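You operate a simulated robot arm through the tools that you are given. There is no shell and no other tool.

You are at the controls of a simulated robot arm. One attempt, no reset.

TASK
Move the eye to mark B and run the teal sack on the belt to it.
Fine: free the green lock to slide the eye and lock it again; switch the eye on before you start; let it stop the belt.

It is judged by the outcome, as a careful person would: the job done as asked, and still so three seconds after it is handed in. It fails if anything else is knocked over, pushed out of place, dropped, spilled or broken.

THE ROBOT
A 6-joint arm with a two-finger parallel gripper, fixed in place. Base frame: the origin is at the foot of the arm, x ahead of it, y to its left, z up. Units: mm, rad, N and s.
Its first joint turns from -2.897 to 2.897 rad. Payload 3.91 kg.
Tool frame: the origin (TCP) lies between the finger pads and is the grasp point; the fingertips stand 30 mm ahead of it; z points along the fingers, y is the line along which they close. The gripper opens to 110 mm. The fingers are 20 mm wide and 10 mm thick; the gripper's body (48 by 112 mm) begins 55 mm behind the TCP.
Orientation is told as [roll, pitch, yaw] about the base's x, y, z axes, in that order, counted from this pose: with the fingers straight down and closing along the base's y, the tool's x points along the base's -x, its y along +y and its z along -z.

THE INTERFACE
- The arm moves only by the tool send_rows. Its argument "steps" is a list of rows, each a list of 7 numbers: the turn, a rotation vector about the base's x, y, z in rad, then the shift along the base's x, y, z in mm, then the closure, from 0 (fully open) to 1 (shut). In form: [[rx, ry, rz, tx, ty, tz, jaw], ...]. A call has 1 to 20 rows; each row shifts and turns the commanded pose from where the row before left it. Each row takes 0.2 s and may step no farther than 50 mm and 0.15 rad from the row before; otherwise, or with a gripper value out of range, the whole call is refused. A pose out of reach is approached as far as the arm can. The call stops where the force on the tool passes 90 N (or 10 N more than at its start, if that is more) or the arm is blocked; 0.2 s more then pass. The fingers move at their own pace (about 108 mm/s each) and stop on an object; they squeeze with about 25 N. The grip force told is the motor's: it shows also when the fingers shut on nothing. Time passes only in rows, and 0.2 s behind the last, so rows that do not move let the fingers close. It gives the time, the measured TCP pose, the force on the tool (base axes), the opening and the grip force at its end, in the units of the frame above (readings bear some noise), with the torque about the TCP (base axes, N m) and any sound that the robot's microphone picked up, and new pictures: "views" is both (left out), scene, wrist or none.
- Cameras (640 x 400 px; columns grow to the right, rows downward): "scene" is fixed at [400.1, -500.5, 1443.4]; the picture's right is [0.97, -0.25, 0.00], its down [-0.13, -0.50, -0.86] and it looks along [0.22, 0.83, -0.51] (base axes); focal length 214 px, centre (320, 200). "wrist" rides on the gripper at [72, 17, -103] in the tool frame; the picture's right is [-0.23, 0.97, 0.00], its down [-0.76, -0.18, -0.62] and it looks along [-0.61, -0.14, 0.78] (tool axes); focal length 222 px, centre (320, 200). There is no depth. A picture from a camera that has moved, and an enlarged one, comes with that camera's place and axes in the base frame and with its lens.
- zoom(camera, box): a new picture of the part [left, top, right, bottom] of that camera's present view, enlarged. No time passes.
- hand_in(): hands the job in; it is judged then, once.

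Nothing tells you positions but the pictures and the camera data. Unless the task says otherwise, let go and move clear before handing in.

The tools are called after "Request:" as name(argument=value, ...) on one line, values as JSON. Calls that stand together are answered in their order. send_rows: Moves the arm, as the interface text tells. Its arguments: {"type":"object","properties":{"steps":{"type":"array","items":{"type":"array","items":{"type":"number"}}},"views":{"type":"string","enum":["both","scene","wrist","none"]}},"required":["steps"]} The other tools are called the same way: zoom (camera, box) takes an enlarged picture of a part of a camera's view; hand_in () hands the job in.

At the start:

```text
clock: 0.0
eef_pos: [541.3, 238.9, 1287.3]
orientation: [0.0, -0.003, 0.002]
force: [0.5, 0.4, -0.9]
wrist_torque: [0.0, 0.02, 0.0]
width: 110.0
gripper_force: 0.1
```

scene: 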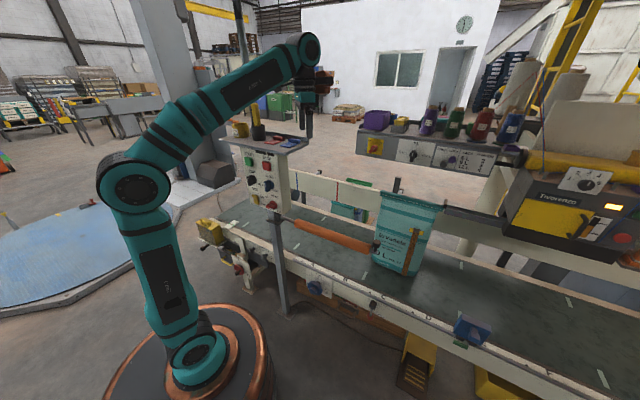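
wrist: 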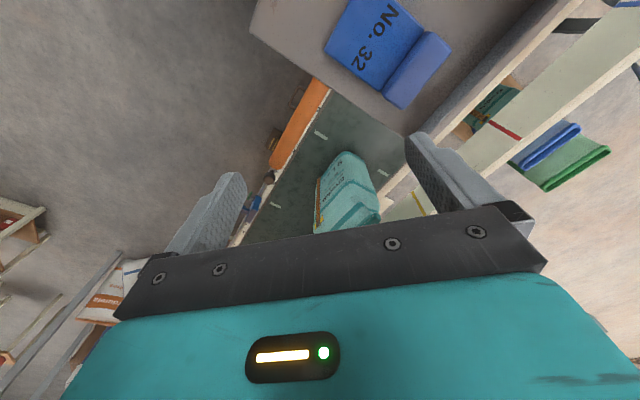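

I see a belt conveyor with a teal sack, a control box on a post, and a rail along the belt's near side. I'll zoom in to find the eye, its lock, the marks and the switches.

Request:
zoom(camera="scene", box=[200, 120, 320, 220])

Request:
zoom(camera="scene", box=[180, 210, 340, 310])

Request:
zoom(camera="scene", box=[340, 260, 500, 360])

Request:
zoom(camera="scene", box=[280, 160, 440, 260])

Request:
zoom(camera="scene", box=[480, 140, 640, 240])

Request:
zoom(camera="scene", box=[350, 90, 510, 190])

Request:
zoom(camera="scene", box=[480, 300, 640, 400])

```text
4.00 times, centred on (260, 170) of scene
camera zoom: at [400.1, -500.5, 1443.4], right [0.97, -0.25, 0.0], down [-0.13, -0.5, -0.86], along [0.22, 0.83, -0.51], focal length 858 px, centre (560, 320)
```

zoom: 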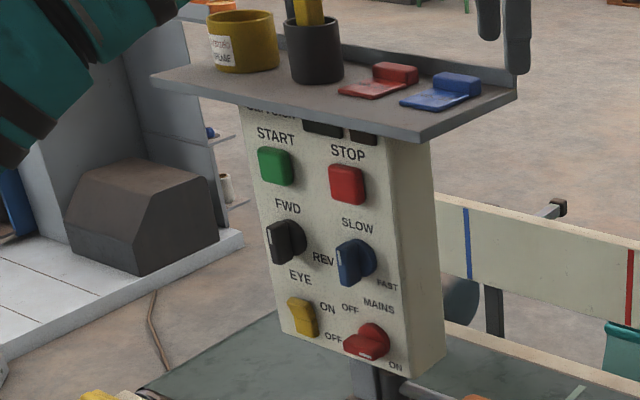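

```text
4.00 times, centred on (260, 260) of scene
camera zoom: at [400.1, -500.5, 1443.4], right [0.97, -0.25, 0.0], down [-0.13, -0.5, -0.86], along [0.22, 0.83, -0.51], focal length 858 px, centre (560, -40)
```

zoom: 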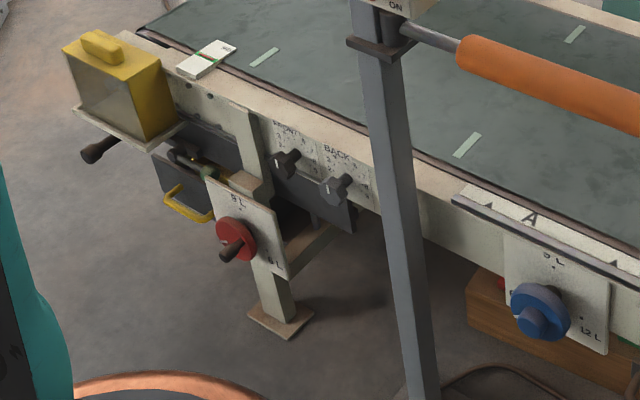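

```text
4.00 times, centred on (420, 310) of scene
camera zoom: at [400.1, -500.5, 1443.4], right [0.97, -0.25, 0.0], down [-0.13, -0.5, -0.86], along [0.22, 0.83, -0.51], focal length 858 px, centre (-80, -240)
```

zoom: 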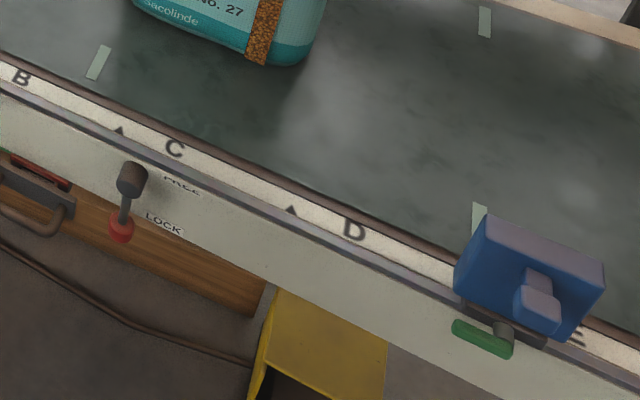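

```text
4.00 times, centred on (360, 210) of scene
camera zoom: at [400.1, -500.5, 1443.4], right [0.97, -0.25, 0.0], down [-0.13, -0.5, -0.86], along [0.22, 0.83, -0.51], focal length 858 px, centre (160, 160)
```

zoom: 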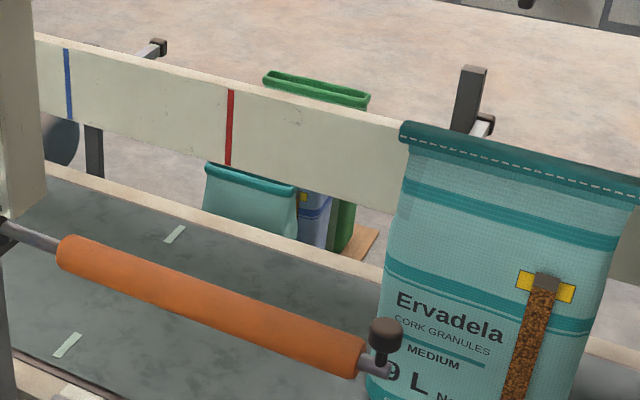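

```text
4.00 times, centred on (560, 190) of scene
camera zoom: at [400.1, -500.5, 1443.4], right [0.97, -0.25, 0.0], down [-0.13, -0.5, -0.86], along [0.22, 0.83, -0.51], focal length 858 px, centre (-640, 240)
```

zoom: 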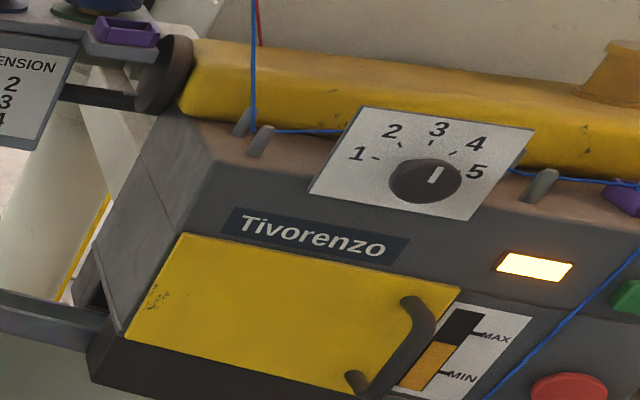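

```text
4.00 times, centred on (430, 140) of scene
camera zoom: at [400.1, -500.5, 1443.4], right [0.97, -0.25, 0.0], down [-0.13, -0.5, -0.86], along [0.22, 0.83, -0.51], focal length 858 px, centre (-120, 440)
```

zoom: 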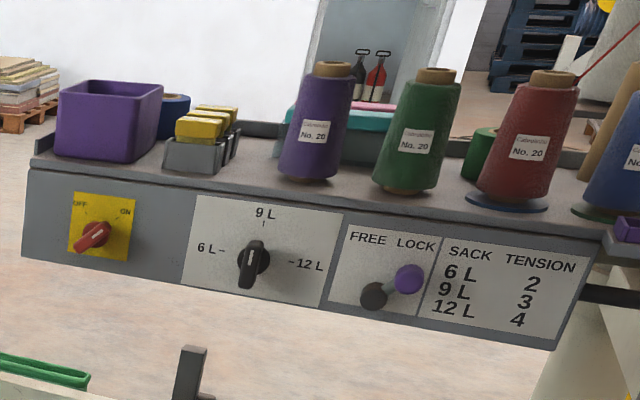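

```text
4.00 times, centred on (560, 350) of scene
camera zoom: at [400.1, -500.5, 1443.4], right [0.97, -0.25, 0.0], down [-0.13, -0.5, -0.86], along [0.22, 0.83, -0.51], focal length 858 px, centre (-640, -400)
```

zoom: 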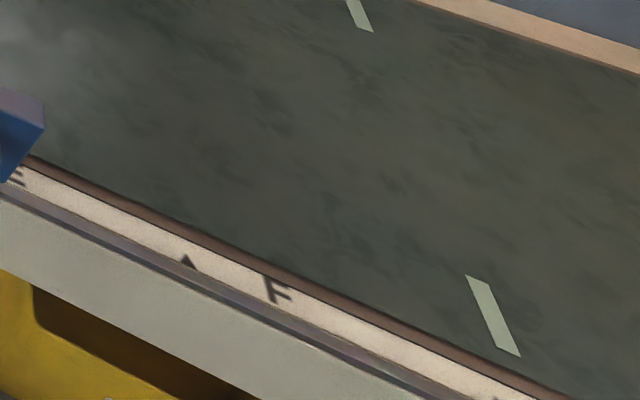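

The panel is on a post at roughly (450, 250), the eye sits near mark E on the near rail, and mark B is to the left of the sack. I'll move clear of the shelf for a second viewpoint, so I can triangulate.

Request:
send_rows(steps=[[0, 0, 0, 0, -10, 20, 0], [0, 0, 0, 0, -45, 0, 0], [0, 0, 0, 0, -45, 0, 0], [0, 0, 0, 0, -45, 0, 0], [0, 0, 0, 0, -45, 0, 0], [0, 0, 0, 0, -45, 0, 0], [0, 0, 0, 0, -45, 0, 0]])

```text
clock: 1.6
eef_pos: [543.0, -39.5, 1305.5]
orientation: [0.0, -0.004, 0.001]
force: [0.3, -0.3, -0.6]
wrist_torque: [0.02, -0.03, -0.02]
width: 109.9
gripper_force: 0.1
camera wrist: at [469.7, -23.0, 1409.2], right [0.23, 0.97, 0.0], down [0.76, -0.18, 0.63], along [0.61, -0.14, -0.78], focal length 222 px, centre (320, 200)
```

scene: 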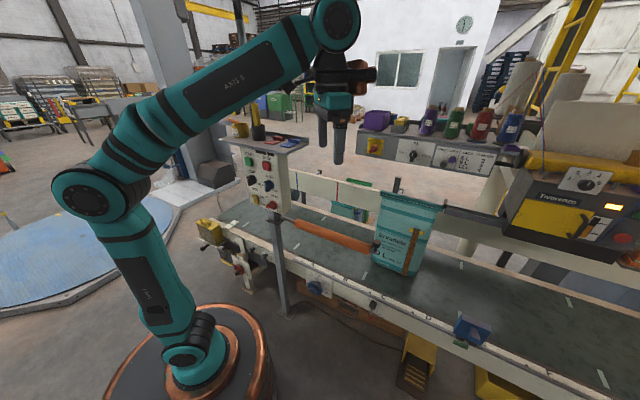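
wrist: 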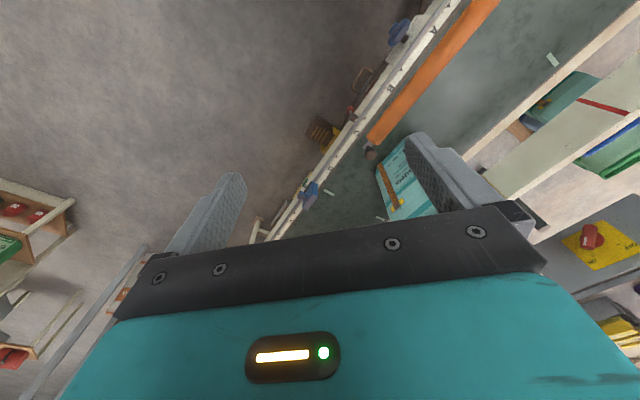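

Request:
zoom(camera="wrist", box=[240, 100, 400, 200])

Request:
zoom(camera="wrist", box=[340, 0, 500, 100])

Request:
zoom(camera="wrist", box=[360, 100, 520, 200])

Request:
zoom(camera="scene", box=[230, 150, 310, 220])

Request:
zoom(camera="scene", box=[440, 300, 520, 360])

Request:
zoom(camera="scene", box=[360, 180, 460, 280])

```text
4.00 times, centred on (320, 150) of wrist
camera zoom: at [469.7, -23.0, 1409.2], right [0.23, 0.97, 0.0], down [0.76, -0.18, 0.63], along [0.61, -0.14, -0.78], focal length 888 px, centre (320, 400)
```

zoom: 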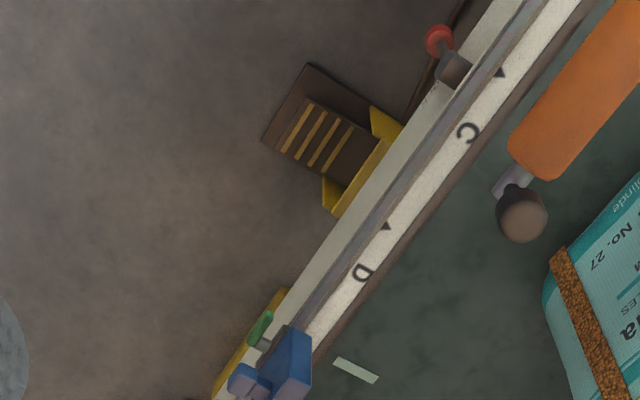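

```text
4.00 times, centred on (420, 50) of wrist
camera zoom: at [469.7, -23.0, 1409.2], right [0.23, 0.97, 0.0], down [0.76, -0.18, 0.63], along [0.61, -0.14, -0.78], focal length 888 px, centre (-80, 800)
```

zoom: 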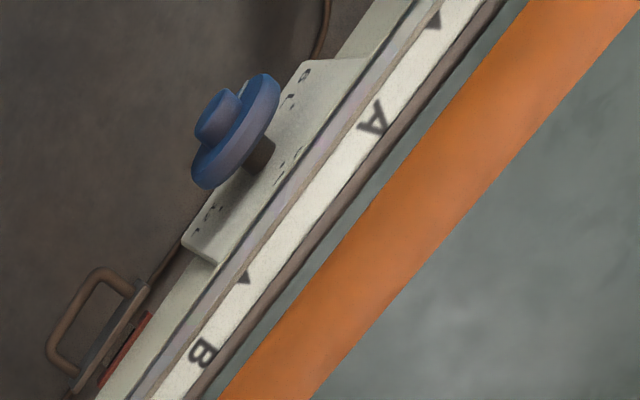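

```text
4.00 times, centred on (440, 150) of wrist
camera zoom: at [469.7, -23.0, 1409.2], right [0.23, 0.97, 0.0], down [0.76, -0.18, 0.63], along [0.61, -0.14, -0.78], focal length 888 px, centre (-160, 400)
```

zoom: 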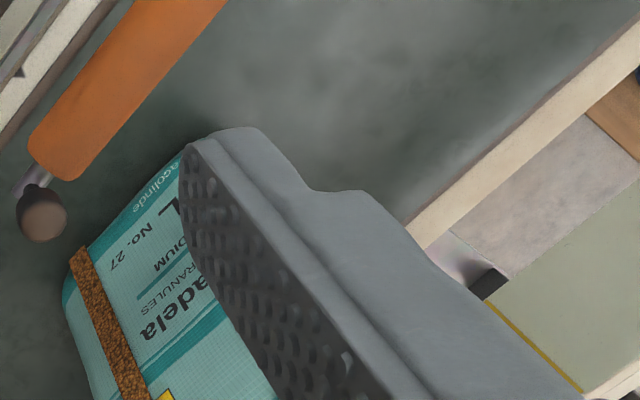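

```text
5.71 times, centred on (270, 185) of scene
camera zoom: at [400.1, -500.5, 1443.4], right [0.97, -0.25, 0.0], down [-0.13, -0.5, -0.86], along [0.22, 0.83, -0.51], focal length 1226 px, centre (606, 286)
```

zoom: 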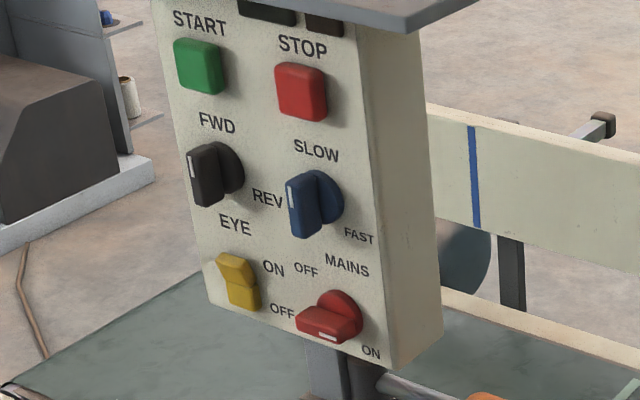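

```text
6.67 times, centred on (480, 330) of scene
camera zoom: at [400.1, -500.5, 1443.4], right [0.97, -0.25, 0.0], down [-0.13, -0.5, -0.86], along [0.22, 0.83, -0.51], focal length 1430 px, centre (-747, -667)
```

zoom: 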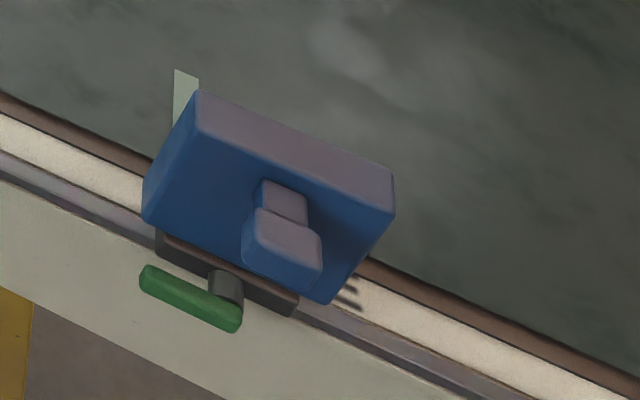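

```text
4.00 times, centred on (410, 230) of scene
camera zoom: at [400.1, -500.5, 1443.4], right [0.97, -0.25, 0.0], down [-0.13, -0.5, -0.86], along [0.22, 0.83, -0.51], focal length 858 px, centre (-40, 80)
```

zoom: 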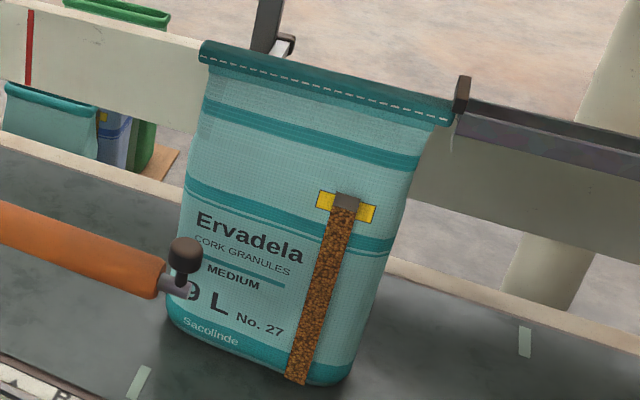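

The conveyor runs diagonally, with the marks about 200 mm apart along the direction (0.707, -0.707). I'll go down in front of the eye to see its carriage and green lock up close.

Request:
send_rows(steps=[[0, 0, 0.131, 20, -22, -37, 0], [0, 0, 0.131, 20, -22, -37, 0], [0, 0, 0.131, 20, -22, -37, 0], [0, 0, 0.131, 20, -22, -37, 0], [0, 0, 0.131, 20, -22, -37, 0], [0, 0, 0.13, 20, -22, -37, 0], [0.0925, -0.0925, 0, 20, -22, -37, 0], [0.0925, -0.0925, 0, 20, -22, -37, 0], [0.0925, -0.0925, 0, 20, -22, -37, 0], [0.0925, -0.0925, 0, 20, -22, -37, 0], [0.0925, -0.0925, 0, 20, -22, -37, 0], [0.0925, -0.0925, 0, 20, -22, -37, 0], [0, 0, 0, 22, -22, -37, 0], [0, 0, 0, 22, -22, -37, 0], [0, 0, 0, 22, -22, -37, 0]])

```text
clock: 4.8
eef_pos: [846.5, -368.9, 754.9]
orientation: [-0.004, -0.787, 0.787]
force: [0.3, 0.3, 1.5]
wrist_torque: [-0.07, 0.02, -0.05]
width: 109.8
gripper_force: 0.1
camera wrist: at [746.0, -445.3, 775.8], right [-0.58, 0.8, 0.16], down [0.19, -0.06, 0.98], along [0.79, 0.59, -0.12], focal length 222 px, centre (320, 200)
```

scene: 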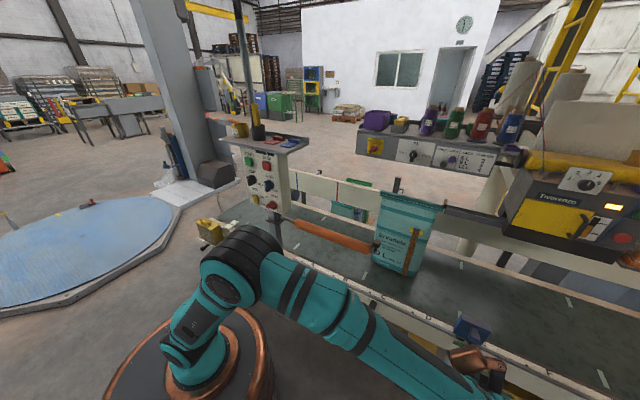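
wrist: 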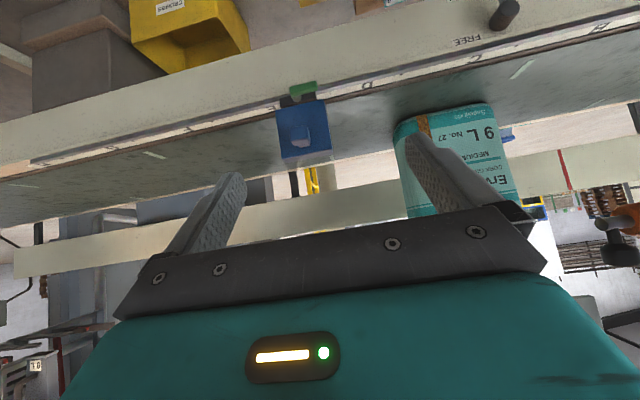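

Request:
zoom(camera="wrist", box=[250, 70, 350, 170])

Request:
zoom(camera="wrist", box=[420, 0, 640, 130])

Request:
zoom(camera="scene", box=[440, 300, 520, 360])

```text
4.00 times, centred on (300, 120) of wrist
camera zoom: at [746.0, -445.3, 775.8], right [-0.58, 0.8, 0.16], down [0.19, -0.06, 0.98], along [0.79, 0.59, -0.12], focal length 888 px, centre (400, 520)
```

zoom: 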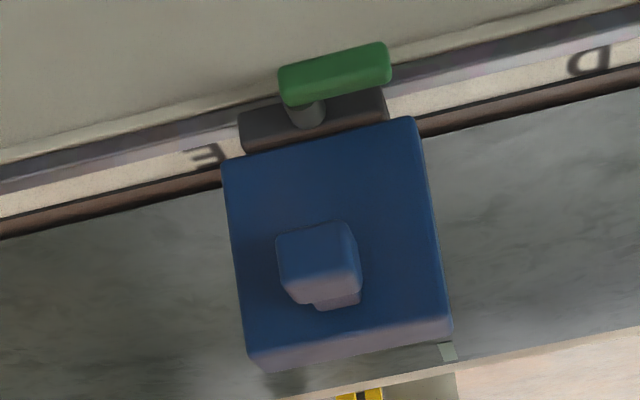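

```text
2.91 times, centred on (530, 65) of wrist
camera zoom: at [746.0, -445.3, 775.8], right [-0.58, 0.8, 0.16], down [0.19, -0.06, 0.98], along [0.79, 0.59, -0.12], focal length 646 px, centre (-291, 593)
```

zoom: 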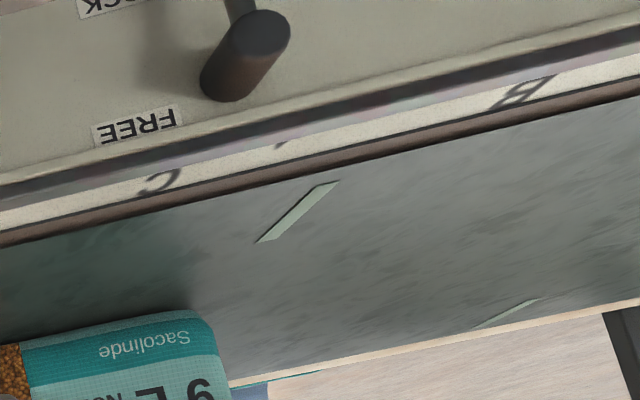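

```text
6.67 times, centred on (480, 330) of scene
camera zoom: at [400.1, -500.5, 1443.4], right [0.97, -0.25, 0.0], down [-0.13, -0.5, -0.86], along [0.22, 0.83, -0.51], focal length 1430 px, centre (-747, -667)
```

zoom: 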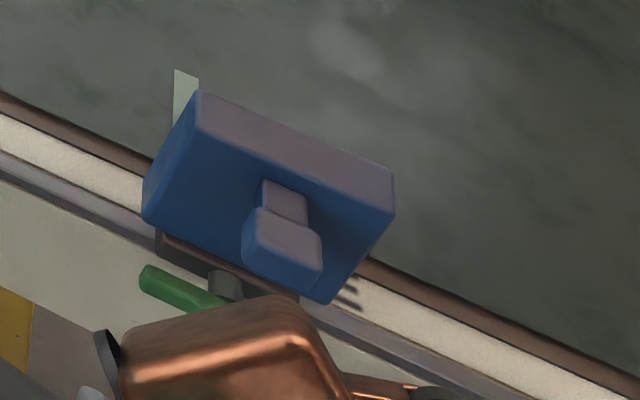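

The eye is centred on E, and its green lever lies horizontal with the pivot near s≈910. I'll move the camera in closer to read how the lever works.

Request:
send_rows(steps=[[0, 0, 0, 28, 14, -26, 0], [0, 0, 0, 28, 14, -26, 0], [0, 0, 0, 28, 14, -26, 0], [0, 0, 0, 28, 14, -26, 0], [0, 0, 0, 28, 14, -26, 0]])

Request:
zoom(camera="wrist", box=[200, 0, 440, 150])

```text
clock: 6.0
eef_pos: [989.3, -301.5, 622.6]
orientation: [-0.003, -0.788, 0.788]
force: [1.0, 0.3, 1.4]
wrist_torque: [-0.01, 0.04, 0.01]
width: 110.0
gripper_force: 0.1
camera wrist: at [888.1, -377.3, 645.2], right [-0.58, 0.8, 0.16], down [0.19, -0.06, 0.98], along [0.79, 0.59, -0.12], focal length 222 px, centre (320, 200)
```

scene: 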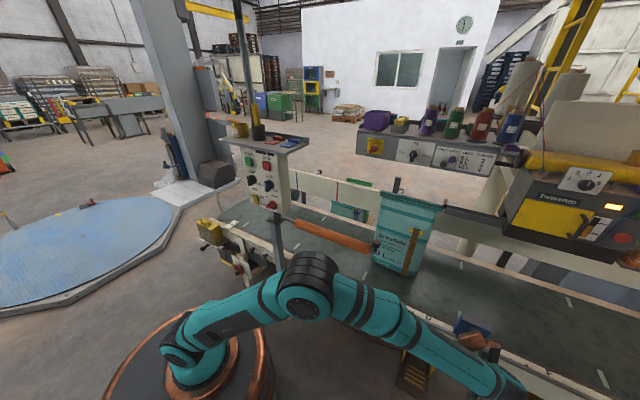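
wrist: 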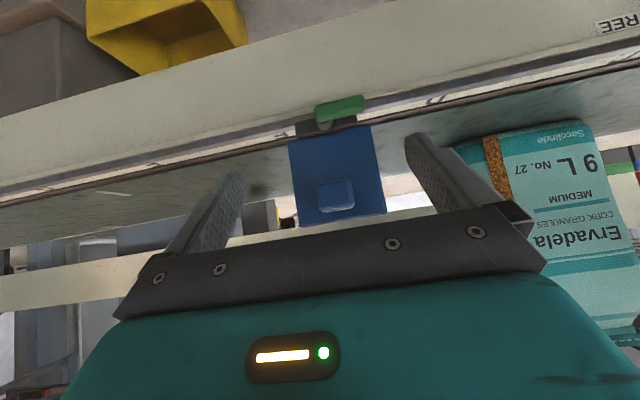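

```text
2.67 times, centred on (320, 75) of wrist
camera zoom: at [888.1, -377.3, 645.2], right [-0.58, 0.8, 0.16], down [0.19, -0.06, 0.98], along [0.79, 0.59, -0.12], focal length 592 px, centre (320, 533)
```

zoom: 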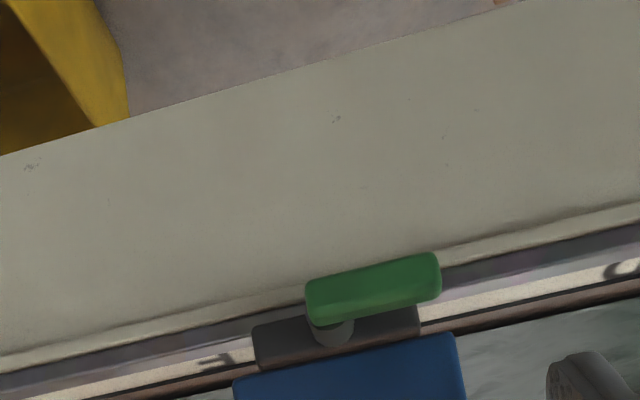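

The lever spans s≈866–915 at n≈566, z≈536, with its pivot at the right end, and the box knob is at s≈910, z≈619. I'll level the tool to horizontal with the fingers shut, beside the lever's free end.

Request:
send_rows(steps=[[0.0925, -0.0925, 0, -13, -4, 0, 0.5], [0.0925, -0.0925, 0, -13, -4, 0, 1], [0.0925, -0.0925, 0, 0, 11, -12, 1], [0.0925, -0.0925, 0, 0, 11, -12, 1], [0.0925, -0.0925, 0, 0, 11, -12, 1], [0.0925, -0.0925, 0, 8, 12, -12, 1], [0, 0, 0, 0, 0, 0, 1]])

Request:
zoom(camera="wrist", box=[200, 50, 440, 200])

Request:
zoom(camera="scene", box=[430, 290, 530, 370])

```text
clock: 7.6
eef_pos: [971.7, -262.4, 574.5]
orientation: [-2.78, -1.566, -2.716]
force: [-0.2, -0.2, 0.0]
wrist_torque: [0.03, 0.01, -0.01]
width: 0.2
gripper_force: 26.0
camera wrist: at [885.8, -323.5, 501.1], right [-0.69, 0.69, 0.23], down [-0.32, -0.57, 0.76], along [0.65, 0.45, 0.61], focal length 222 px, centre (320, 200)
```

scene: 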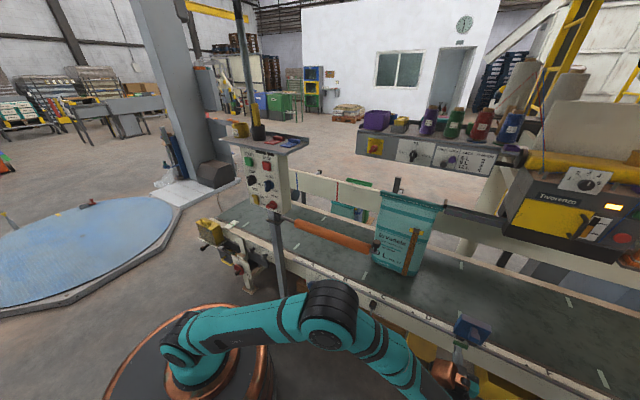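
wrist: 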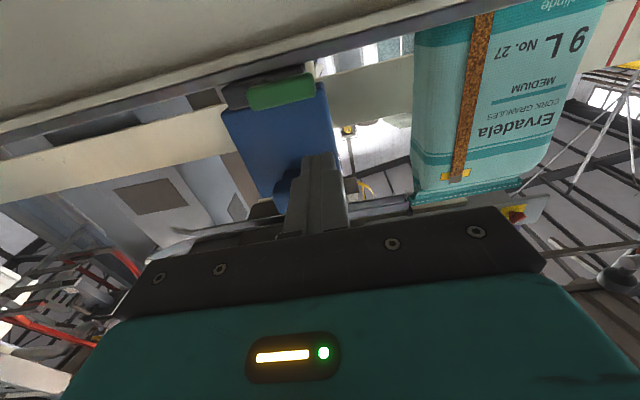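

```text
2.67 times, centred on (320, 125) of wrist
camera zoom: at [885.8, -323.5, 501.1], right [-0.69, 0.69, 0.23], down [-0.32, -0.57, 0.76], along [0.65, 0.45, 0.61], focal length 592 px, centre (320, 400)
```

zoom: 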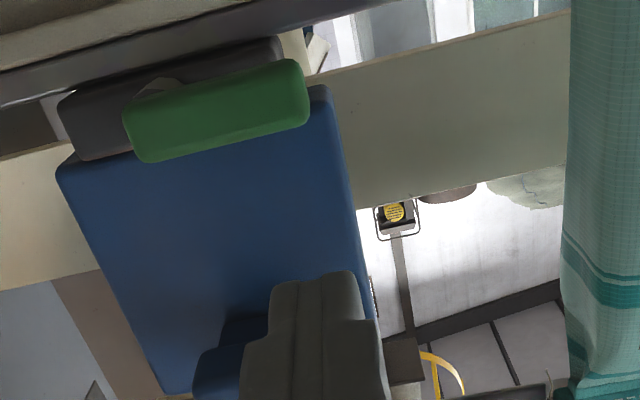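

```text
5.00 times, centred on (480, 330) of scene
camera zoom: at [400.1, -500.5, 1443.4], right [0.97, -0.25, 0.0], down [-0.13, -0.5, -0.86], along [0.22, 0.83, -0.51], focal length 1072 px, centre (-480, -450)
```

zoom: 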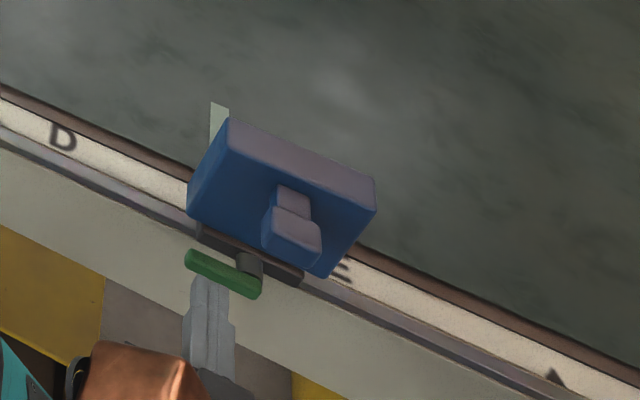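

The closed fingertip is just in front of and above the lever. I'll move it in over the lever's free end and press down gently to find out which way it turns.

Request:
send_rows(steps=[[0, 0, 0, 14, 14, 0, 1], [0, 0, 0, 16, 16, 0, 1], [0, 0, 0, 0, 0, -10, 1], [0, 0, 0, 0, 0, -6, 1], [0, 0, 0, 0, 0, -4, 1], [0, 0, 0, 0, 0, -3, 1]])

Request:
zoom(camera="wrist", box=[200, 50, 440, 200])

```text
clock: 9.0
eef_pos: [1000.6, -234.6, 550.9]
orientation: [-2.822, -1.569, -2.675]
force: [0.9, 0.3, 3.5]
wrist_torque: [0.07, -0.08, 0.04]
width: 0.0
gripper_force: 25.4
camera wrist: at [914.7, -294.2, 478.6], right [-0.69, 0.69, 0.23], down [-0.32, -0.57, 0.76], along [0.65, 0.45, 0.61], focal length 222 px, centre (320, 200)
```

scene: 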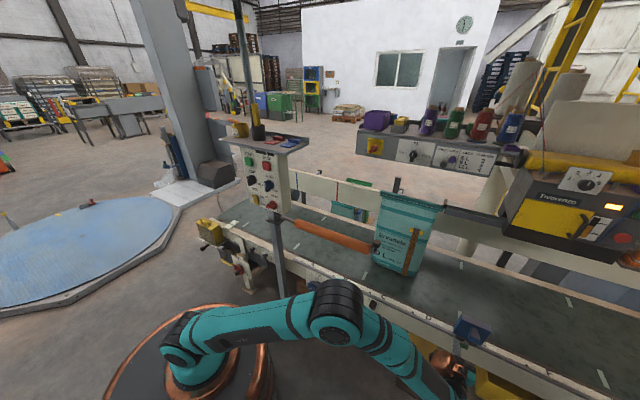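
wrist: 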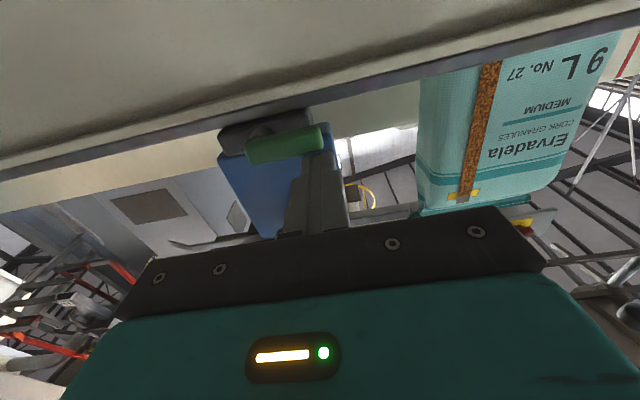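

```text
2.67 times, centred on (320, 125) of wrist
camera zoom: at [914.7, -294.2, 478.6], right [-0.69, 0.69, 0.23], down [-0.32, -0.57, 0.76], along [0.65, 0.45, 0.61], focal length 592 px, centre (320, 400)
```

zoom: 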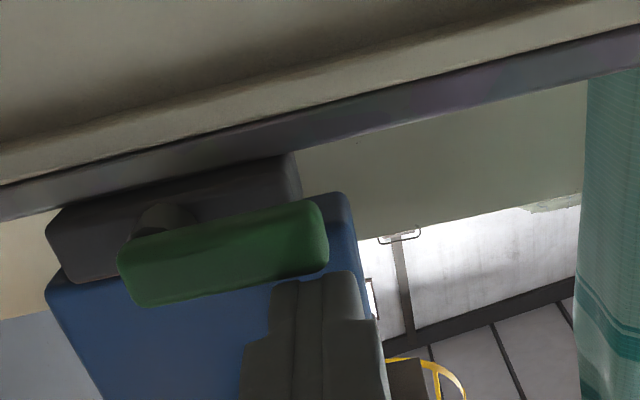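

Request:
send_rows(steps=[[0, 0, 0, 0, 0, -3, 1], [0, 0, 0, 0, 0, -3, 1], [0, 0, 0, 0, 0, 0, 1]], views="wrist")

Request:
zoom(camera="wrist", box=[200, 50, 440, 200])

```text
clock: 9.8
eef_pos: [1000.0, -234.2, 549.5]
orientation: [-2.32, -1.565, 3.106]
force: [2.1, 2.7, 50.5]
wrist_torque: [0.75, -0.9, 0.25]
width: 0.0
gripper_force: 24.6
camera wrist: at [915.6, -294.7, 476.8], right [-0.69, 0.69, 0.22], down [-0.32, -0.57, 0.76], along [0.65, 0.45, 0.61], focal length 222 px, centre (320, 200)
```

wrist: 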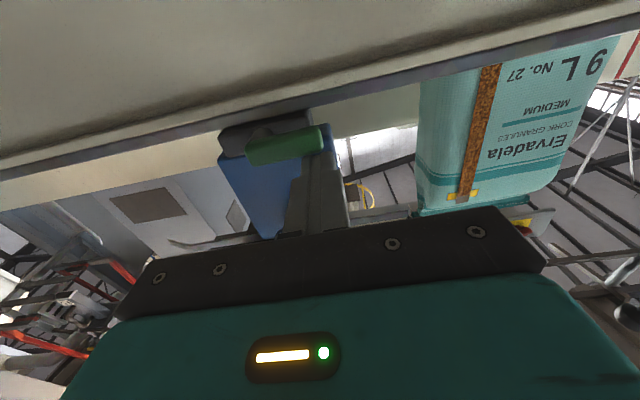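

```text
2.67 times, centred on (320, 125) of wrist
camera zoom: at [915.6, -294.7, 476.8], right [-0.69, 0.69, 0.22], down [-0.32, -0.57, 0.76], along [0.65, 0.45, 0.61], focal length 592 px, centre (320, 400)
```

zoom: 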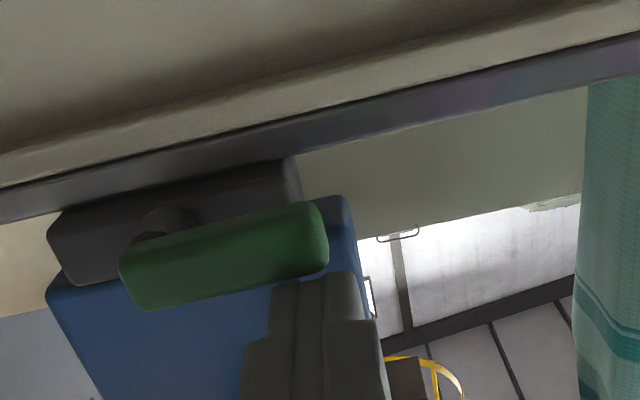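

Pressing down is blocked (50 N with no motion), so the lever must swing up. I'll back off, go underneath and lift it.

Request:
send_rows(steps=[[0, 0, 0, 0, 0, 20, 1], [0, 0, 0, -16, -16, 0, 1], [0, 0, 0, -16, -16, 0, 1], [0, 0, 0, -4, -4, -28, 1], [0, 0, 0, 0, 0, -30, 1], [0, 0, 0, 18, 18, 0, 1], [0, 0, 0, 18, 18, 0, 1], [0, 0, 0, 0, 0, 0, 1]], views="both")

Request:
zoom(camera="wrist", box=[200, 50, 440, 200])

Request:
zoom(camera="scene", box=[430, 290, 530, 370])

```text
clock: 11.6
eef_pos: [999.9, -232.2, 507.5]
orientation: [-2.834, -1.571, -2.665]
force: [0.0, -0.2, 0.5]
wrist_torque: [0.04, 0.01, 0.02]
width: 0.0
gripper_force: 25.3
camera wrist: at [914.8, -293.4, 435.0], right [-0.69, 0.69, 0.23], down [-0.32, -0.57, 0.76], along [0.65, 0.45, 0.61], focal length 222 px, centre (320, 200)
```

scene: 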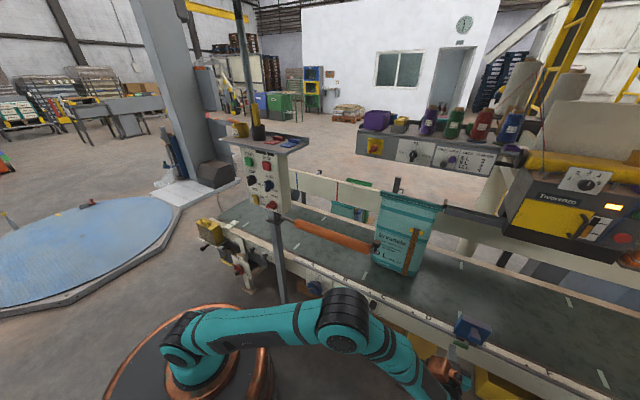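
wrist: 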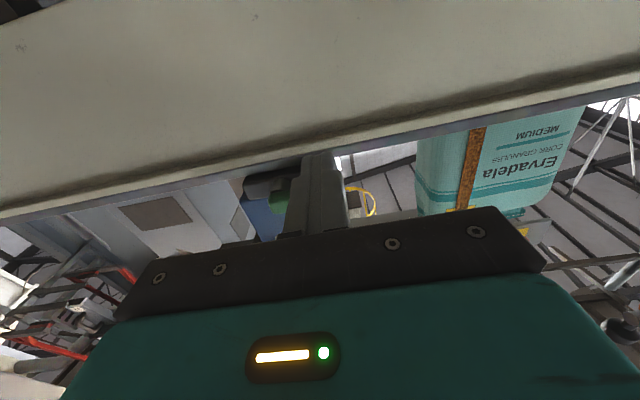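

```text
2.67 times, centred on (320, 125) of wrist
camera zoom: at [914.8, -293.4, 435.0], right [-0.69, 0.69, 0.23], down [-0.32, -0.57, 0.76], along [0.65, 0.45, 0.61], focal length 592 px, centre (320, 400)
```

zoom: 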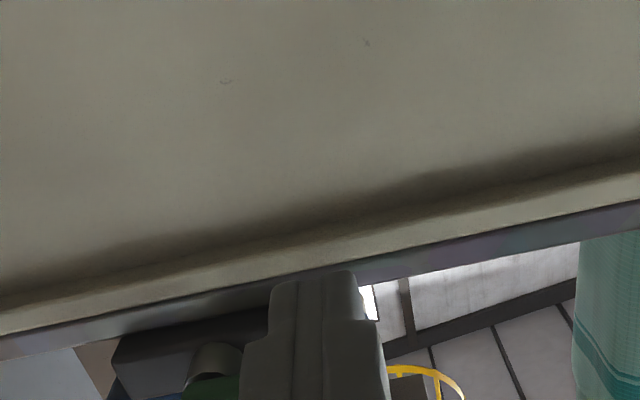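

```text
5.00 times, centred on (480, 330) of scene
camera zoom: at [400.1, -500.5, 1443.4], right [0.97, -0.25, 0.0], down [-0.13, -0.5, -0.86], along [0.22, 0.83, -0.51], focal length 1072 px, centre (-480, -450)
```

zoom: 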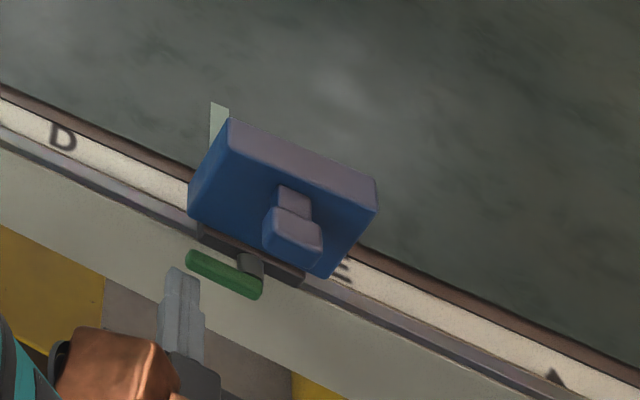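

Request:
send_rows(steps=[[0, 0, 0, 2, -2, 6, 1], [0, 0, 0, 2, -2, 6, 1], [0, 0, 0, 0, 0, 4, 1], [0, 0, 0, 0, 0, 4, 1], [0, 0, 0, 0, 0, 0, 1]], views="both")

Request:
zoom(camera="wrist", box=[200, 50, 440, 200])

Request:
zoom(camera="scene", box=[430, 290, 530, 370])

```text
clock: 12.8
eef_pos: [1004.1, -237.1, 526.0]
orientation: [-2.801, -1.571, -2.697]
force: [0.5, -0.6, -0.2]
wrist_torque: [-0.01, 0.03, 0.02]
width: 0.1
gripper_force: 25.1
camera wrist: at [918.5, -297.8, 454.4], right [-0.69, 0.69, 0.23], down [-0.32, -0.57, 0.76], along [0.65, 0.45, 0.61], focal length 222 px, centre (320, 200)
```

scene: 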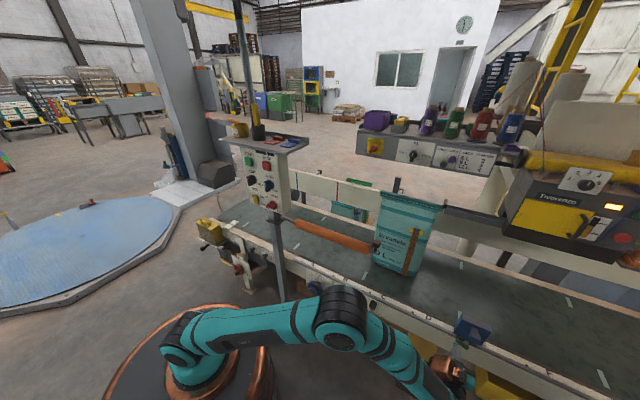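
wrist: 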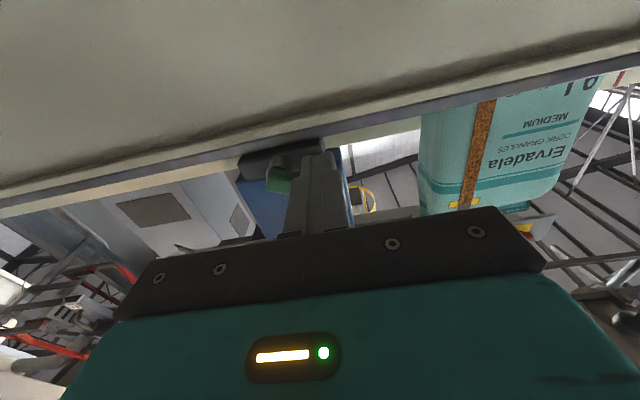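

```text
2.67 times, centred on (320, 125) of wrist
camera zoom: at [918.5, -297.8, 454.4], right [-0.69, 0.69, 0.23], down [-0.32, -0.57, 0.76], along [0.65, 0.45, 0.61], focal length 592 px, centre (320, 400)
```

zoom: 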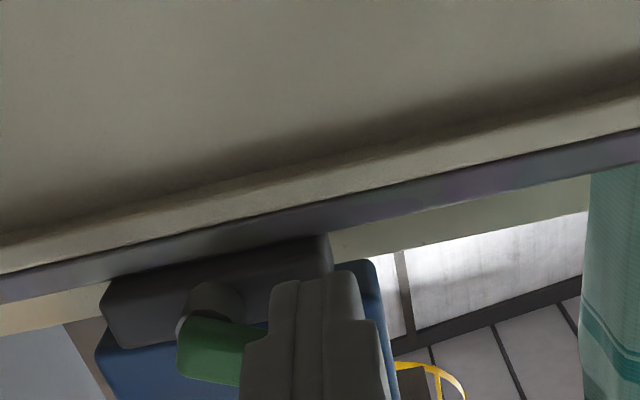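

```text
5.00 times, centred on (480, 330) of scene
camera zoom: at [400.1, -500.5, 1443.4], right [0.97, -0.25, 0.0], down [-0.13, -0.5, -0.86], along [0.22, 0.83, -0.51], focal length 1072 px, centre (-480, -450)
```

zoom: 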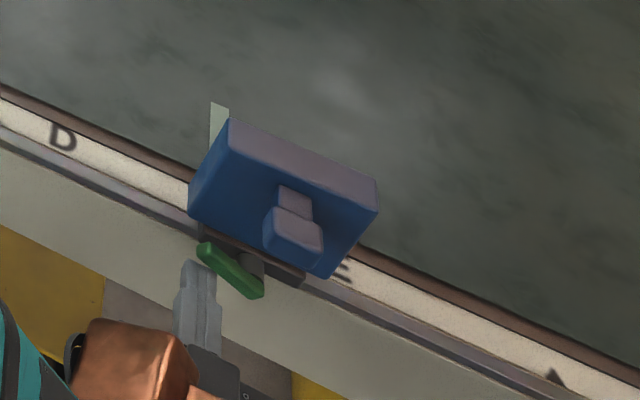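

The lever is swinging up with almost no force, so this is the freeing direction. I'll follow its arc up.

Request:
send_rows(steps=[[0, 0, 0, 0, 0, 7, 1], [0, 0, 0, 0, 0, 7, 1], [0, 0, 0, 0, 0, 6, 1], [0, 0, 0, 2, -2, 6, 1], [0, 0, 0, 3, -3, 6, 1], [0, 0, 0, 3, -3, 5, 1], [0, 0, 0, 3, -3, 3, 1], [0, 0, 0, 0, 0, 0, 1]], views="both")

Request:
zoom(camera="wrist", box=[200, 50, 440, 200])

Request:
zoom(camera="scene", box=[430, 290, 530, 370])

```text
clock: 14.6
eef_pos: [1015.4, -248.1, 567.3]
orientation: [-2.586, -1.571, -2.909]
force: [0.0, 0.6, -0.6]
wrist_torque: [-0.02, -0.01, 0.02]
width: 0.0
gripper_force: 24.4
camera wrist: at [929.4, -309.1, 495.1], right [-0.69, 0.69, 0.23], down [-0.32, -0.57, 0.76], along [0.65, 0.45, 0.61], focal length 222 px, centre (320, 200)
```

scene: 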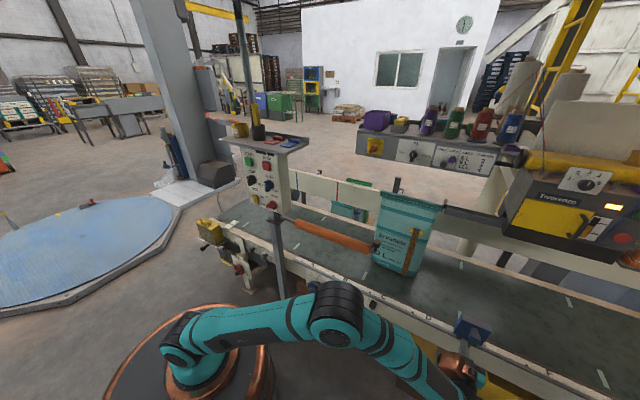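
wrist: 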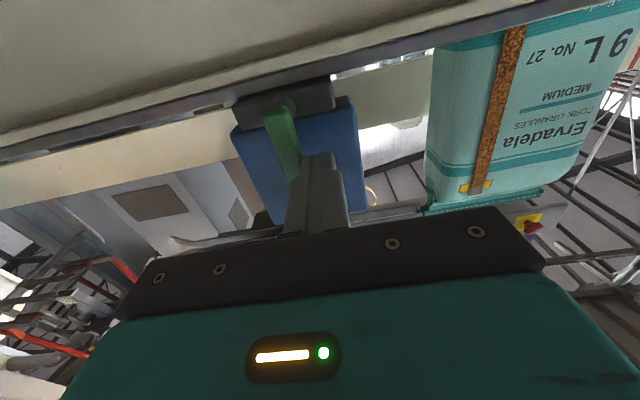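

```text
2.67 times, centred on (320, 125) of wrist
camera zoom: at [929.4, -309.1, 495.1], right [-0.69, 0.69, 0.23], down [-0.32, -0.57, 0.76], along [0.65, 0.45, 0.61], focal length 592 px, centre (320, 400)
```

zoom: 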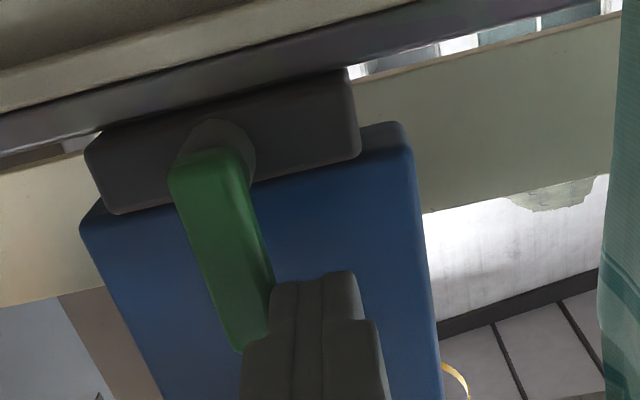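

```text
5.00 times, centred on (480, 330) of scene
camera zoom: at [400.1, -500.5, 1443.4], right [0.97, -0.25, 0.0], down [-0.13, -0.5, -0.86], along [0.22, 0.83, -0.51], focal length 1072 px, centre (-480, -450)
```

zoom: 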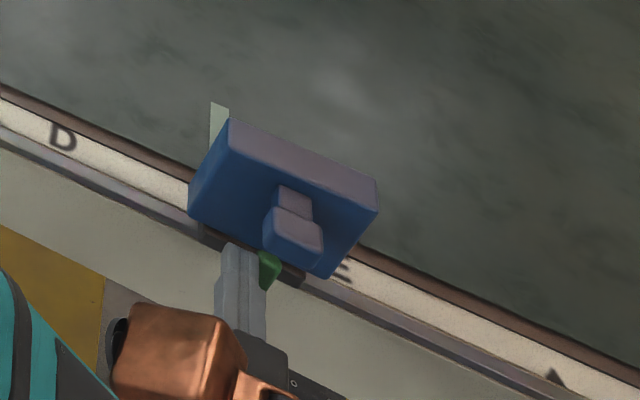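

Request:
send_rows(steps=[[0, 0, 0, 1.5, -1.5, 0, 1], [0, 0, 0, 1.5, -1.5, 0, 1], [0, 0, 0, 0, 0, 0, 1]], views="wrist")

Request:
zoom(camera="wrist", box=[200, 50, 440, 200])

```text
clock: 15.4
eef_pos: [1018.0, -251.6, 568.1]
orientation: [-2.779, -1.569, -2.718]
force: [-1.1, 1.7, 1.6]
wrist_torque: [0.0, -0.04, 0.05]
width: 0.0
gripper_force: 25.1
camera wrist: at [932.3, -312.0, 495.0], right [-0.69, 0.69, 0.23], down [-0.32, -0.57, 0.76], along [0.65, 0.45, 0.61], focal length 222 px, centre (320, 200)
```

wrist: 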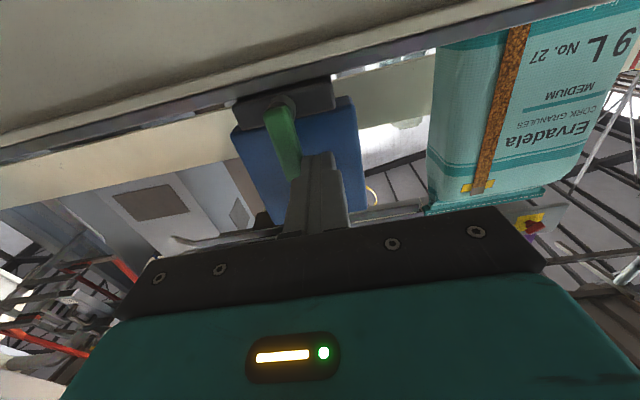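

```text
2.67 times, centred on (320, 125) of wrist
camera zoom: at [932.3, -312.0, 495.0], right [-0.69, 0.69, 0.23], down [-0.32, -0.57, 0.76], along [0.65, 0.45, 0.61], focal length 592 px, centre (320, 400)
```

zoom: 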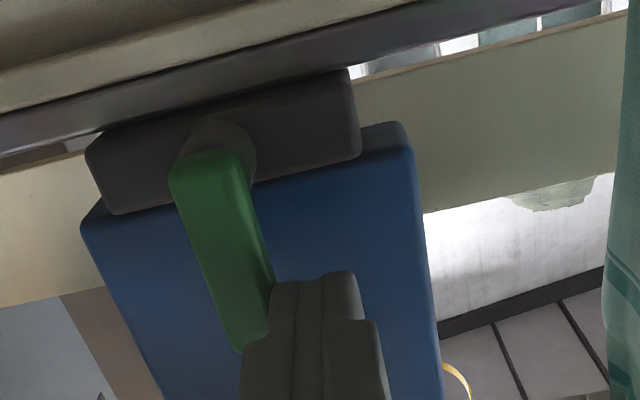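

The lever is fully up and the eye now slides (it moved a few mm with the finger), so it's free. I'll back off, open, and take the eye's knob between the fingers.

Request:
send_rows(steps=[[0, 0, 0, -4, 4, 0, 1], [0, 0, 0, -20, -20, 0, 1], [0, 0, 0, -22, -22, 0, 0.7], [0, 0, 0, 7.5, -7.5, 25, 0.36], [0, 0, 0, 7.5, -7.5, 26, 0.36], [0, 0, 0, 0, 0, 0, 0.36], [0, 0, 0, 0, 0, 0, 0.36]], views="both")

Request:
zoom(camera="scene", box=[430, 290, 530, 370])

```text
clock: 17.0
eef_pos: [987.8, -303.3, 617.5]
orientation: [-2.731, -1.568, -2.765]
force: [0.4, -0.2, 0.7]
wrist_torque: [0.01, -0.01, 0.0]
width: 70.3
gripper_force: 0.0
camera wrist: at [902.0, -364.8, 545.6], right [-0.69, 0.69, 0.23], down [-0.32, -0.57, 0.76], along [0.65, 0.45, 0.61], focal length 222 px, centre (320, 200)
```

scene: 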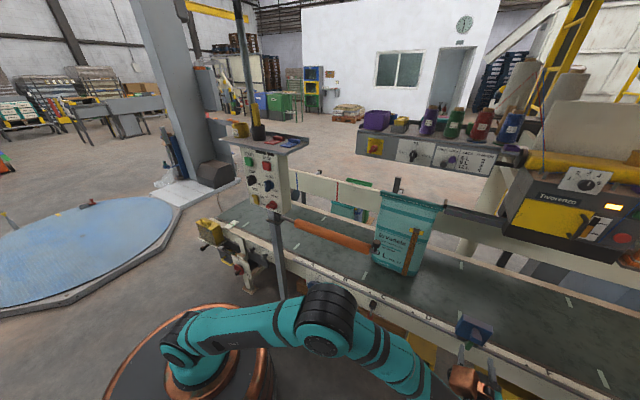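
wrist: 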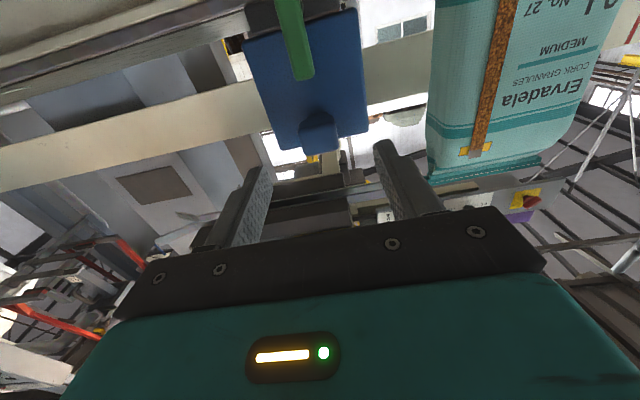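

```text
5.00 times, centred on (480, 330) of scene
camera zoom: at [400.1, -500.5, 1443.4], right [0.97, -0.25, 0.0], down [-0.13, -0.5, -0.86], along [0.22, 0.83, -0.51], focal length 1072 px, centre (-480, -450)
```

zoom: 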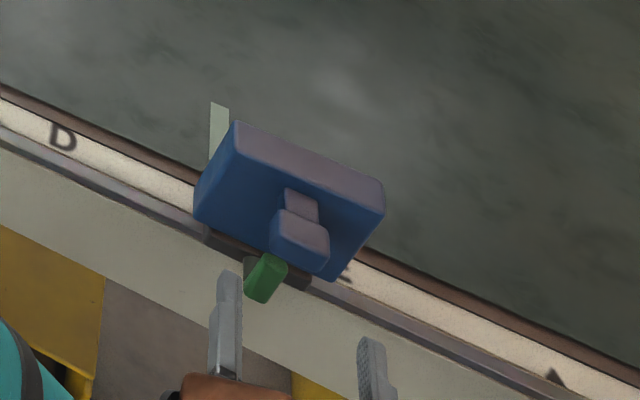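

Request:
send_rows(steps=[[0, 0, 0, 18, 18, 0, 0.36], [0, 0, 0, 18, 18, 1, 0.36], [0, 0, 0, 12, 12, 0, 0.36], [0, 0, 0, 7, 7, 0, 0.36], [0, 0, 0, 0, 0, 0, 0.36]], views="both")

Request:
zoom(camera="scene", box=[430, 290, 530, 370])

Request:
zoom(camera="wrist", box=[200, 50, 440, 200])

```text
clock: 18.2
eef_pos: [1042.4, -249.4, 618.0]
orientation: [-2.576, -1.57, -2.92]
force: [-0.9, -0.7, -1.2]
wrist_torque: [0.0, 0.02, 0.01]
width: 70.7
gripper_force: 0.1
camera wrist: at [956.8, -309.5, 546.0], right [-0.69, 0.69, 0.23], down [-0.32, -0.57, 0.76], along [0.65, 0.45, 0.61], focal length 222 px, centre (320, 200)
```

scene: 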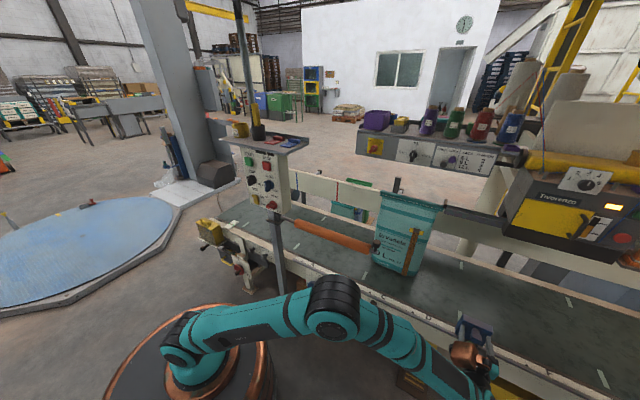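
wrist: 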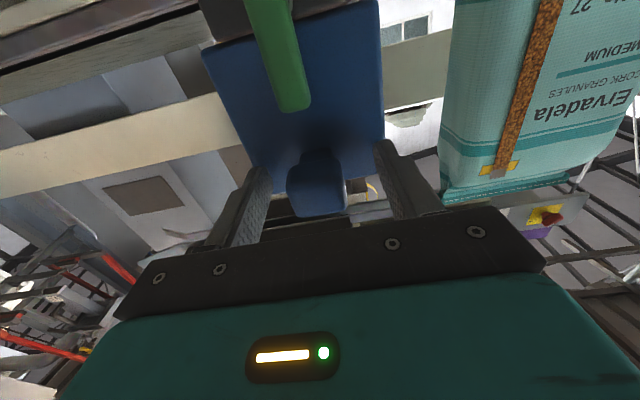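

```text
5.00 times, centred on (480, 330) of scene
camera zoom: at [400.1, -500.5, 1443.4], right [0.97, -0.25, 0.0], down [-0.13, -0.5, -0.86], along [0.22, 0.83, -0.51], focal length 1072 px, centre (-480, -450)
```

zoom: 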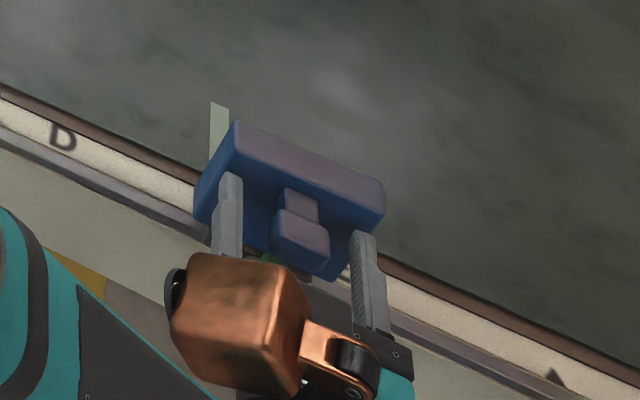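

```text
2.67 times, centred on (320, 125) of wrist
camera zoom: at [956.8, -309.5, 546.0], right [-0.69, 0.69, 0.23], down [-0.32, -0.57, 0.76], along [0.65, 0.45, 0.61], focal length 592 px, centre (320, 400)
```

zoom: 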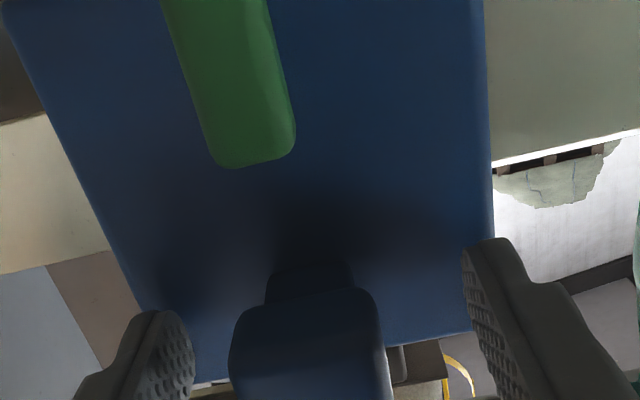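

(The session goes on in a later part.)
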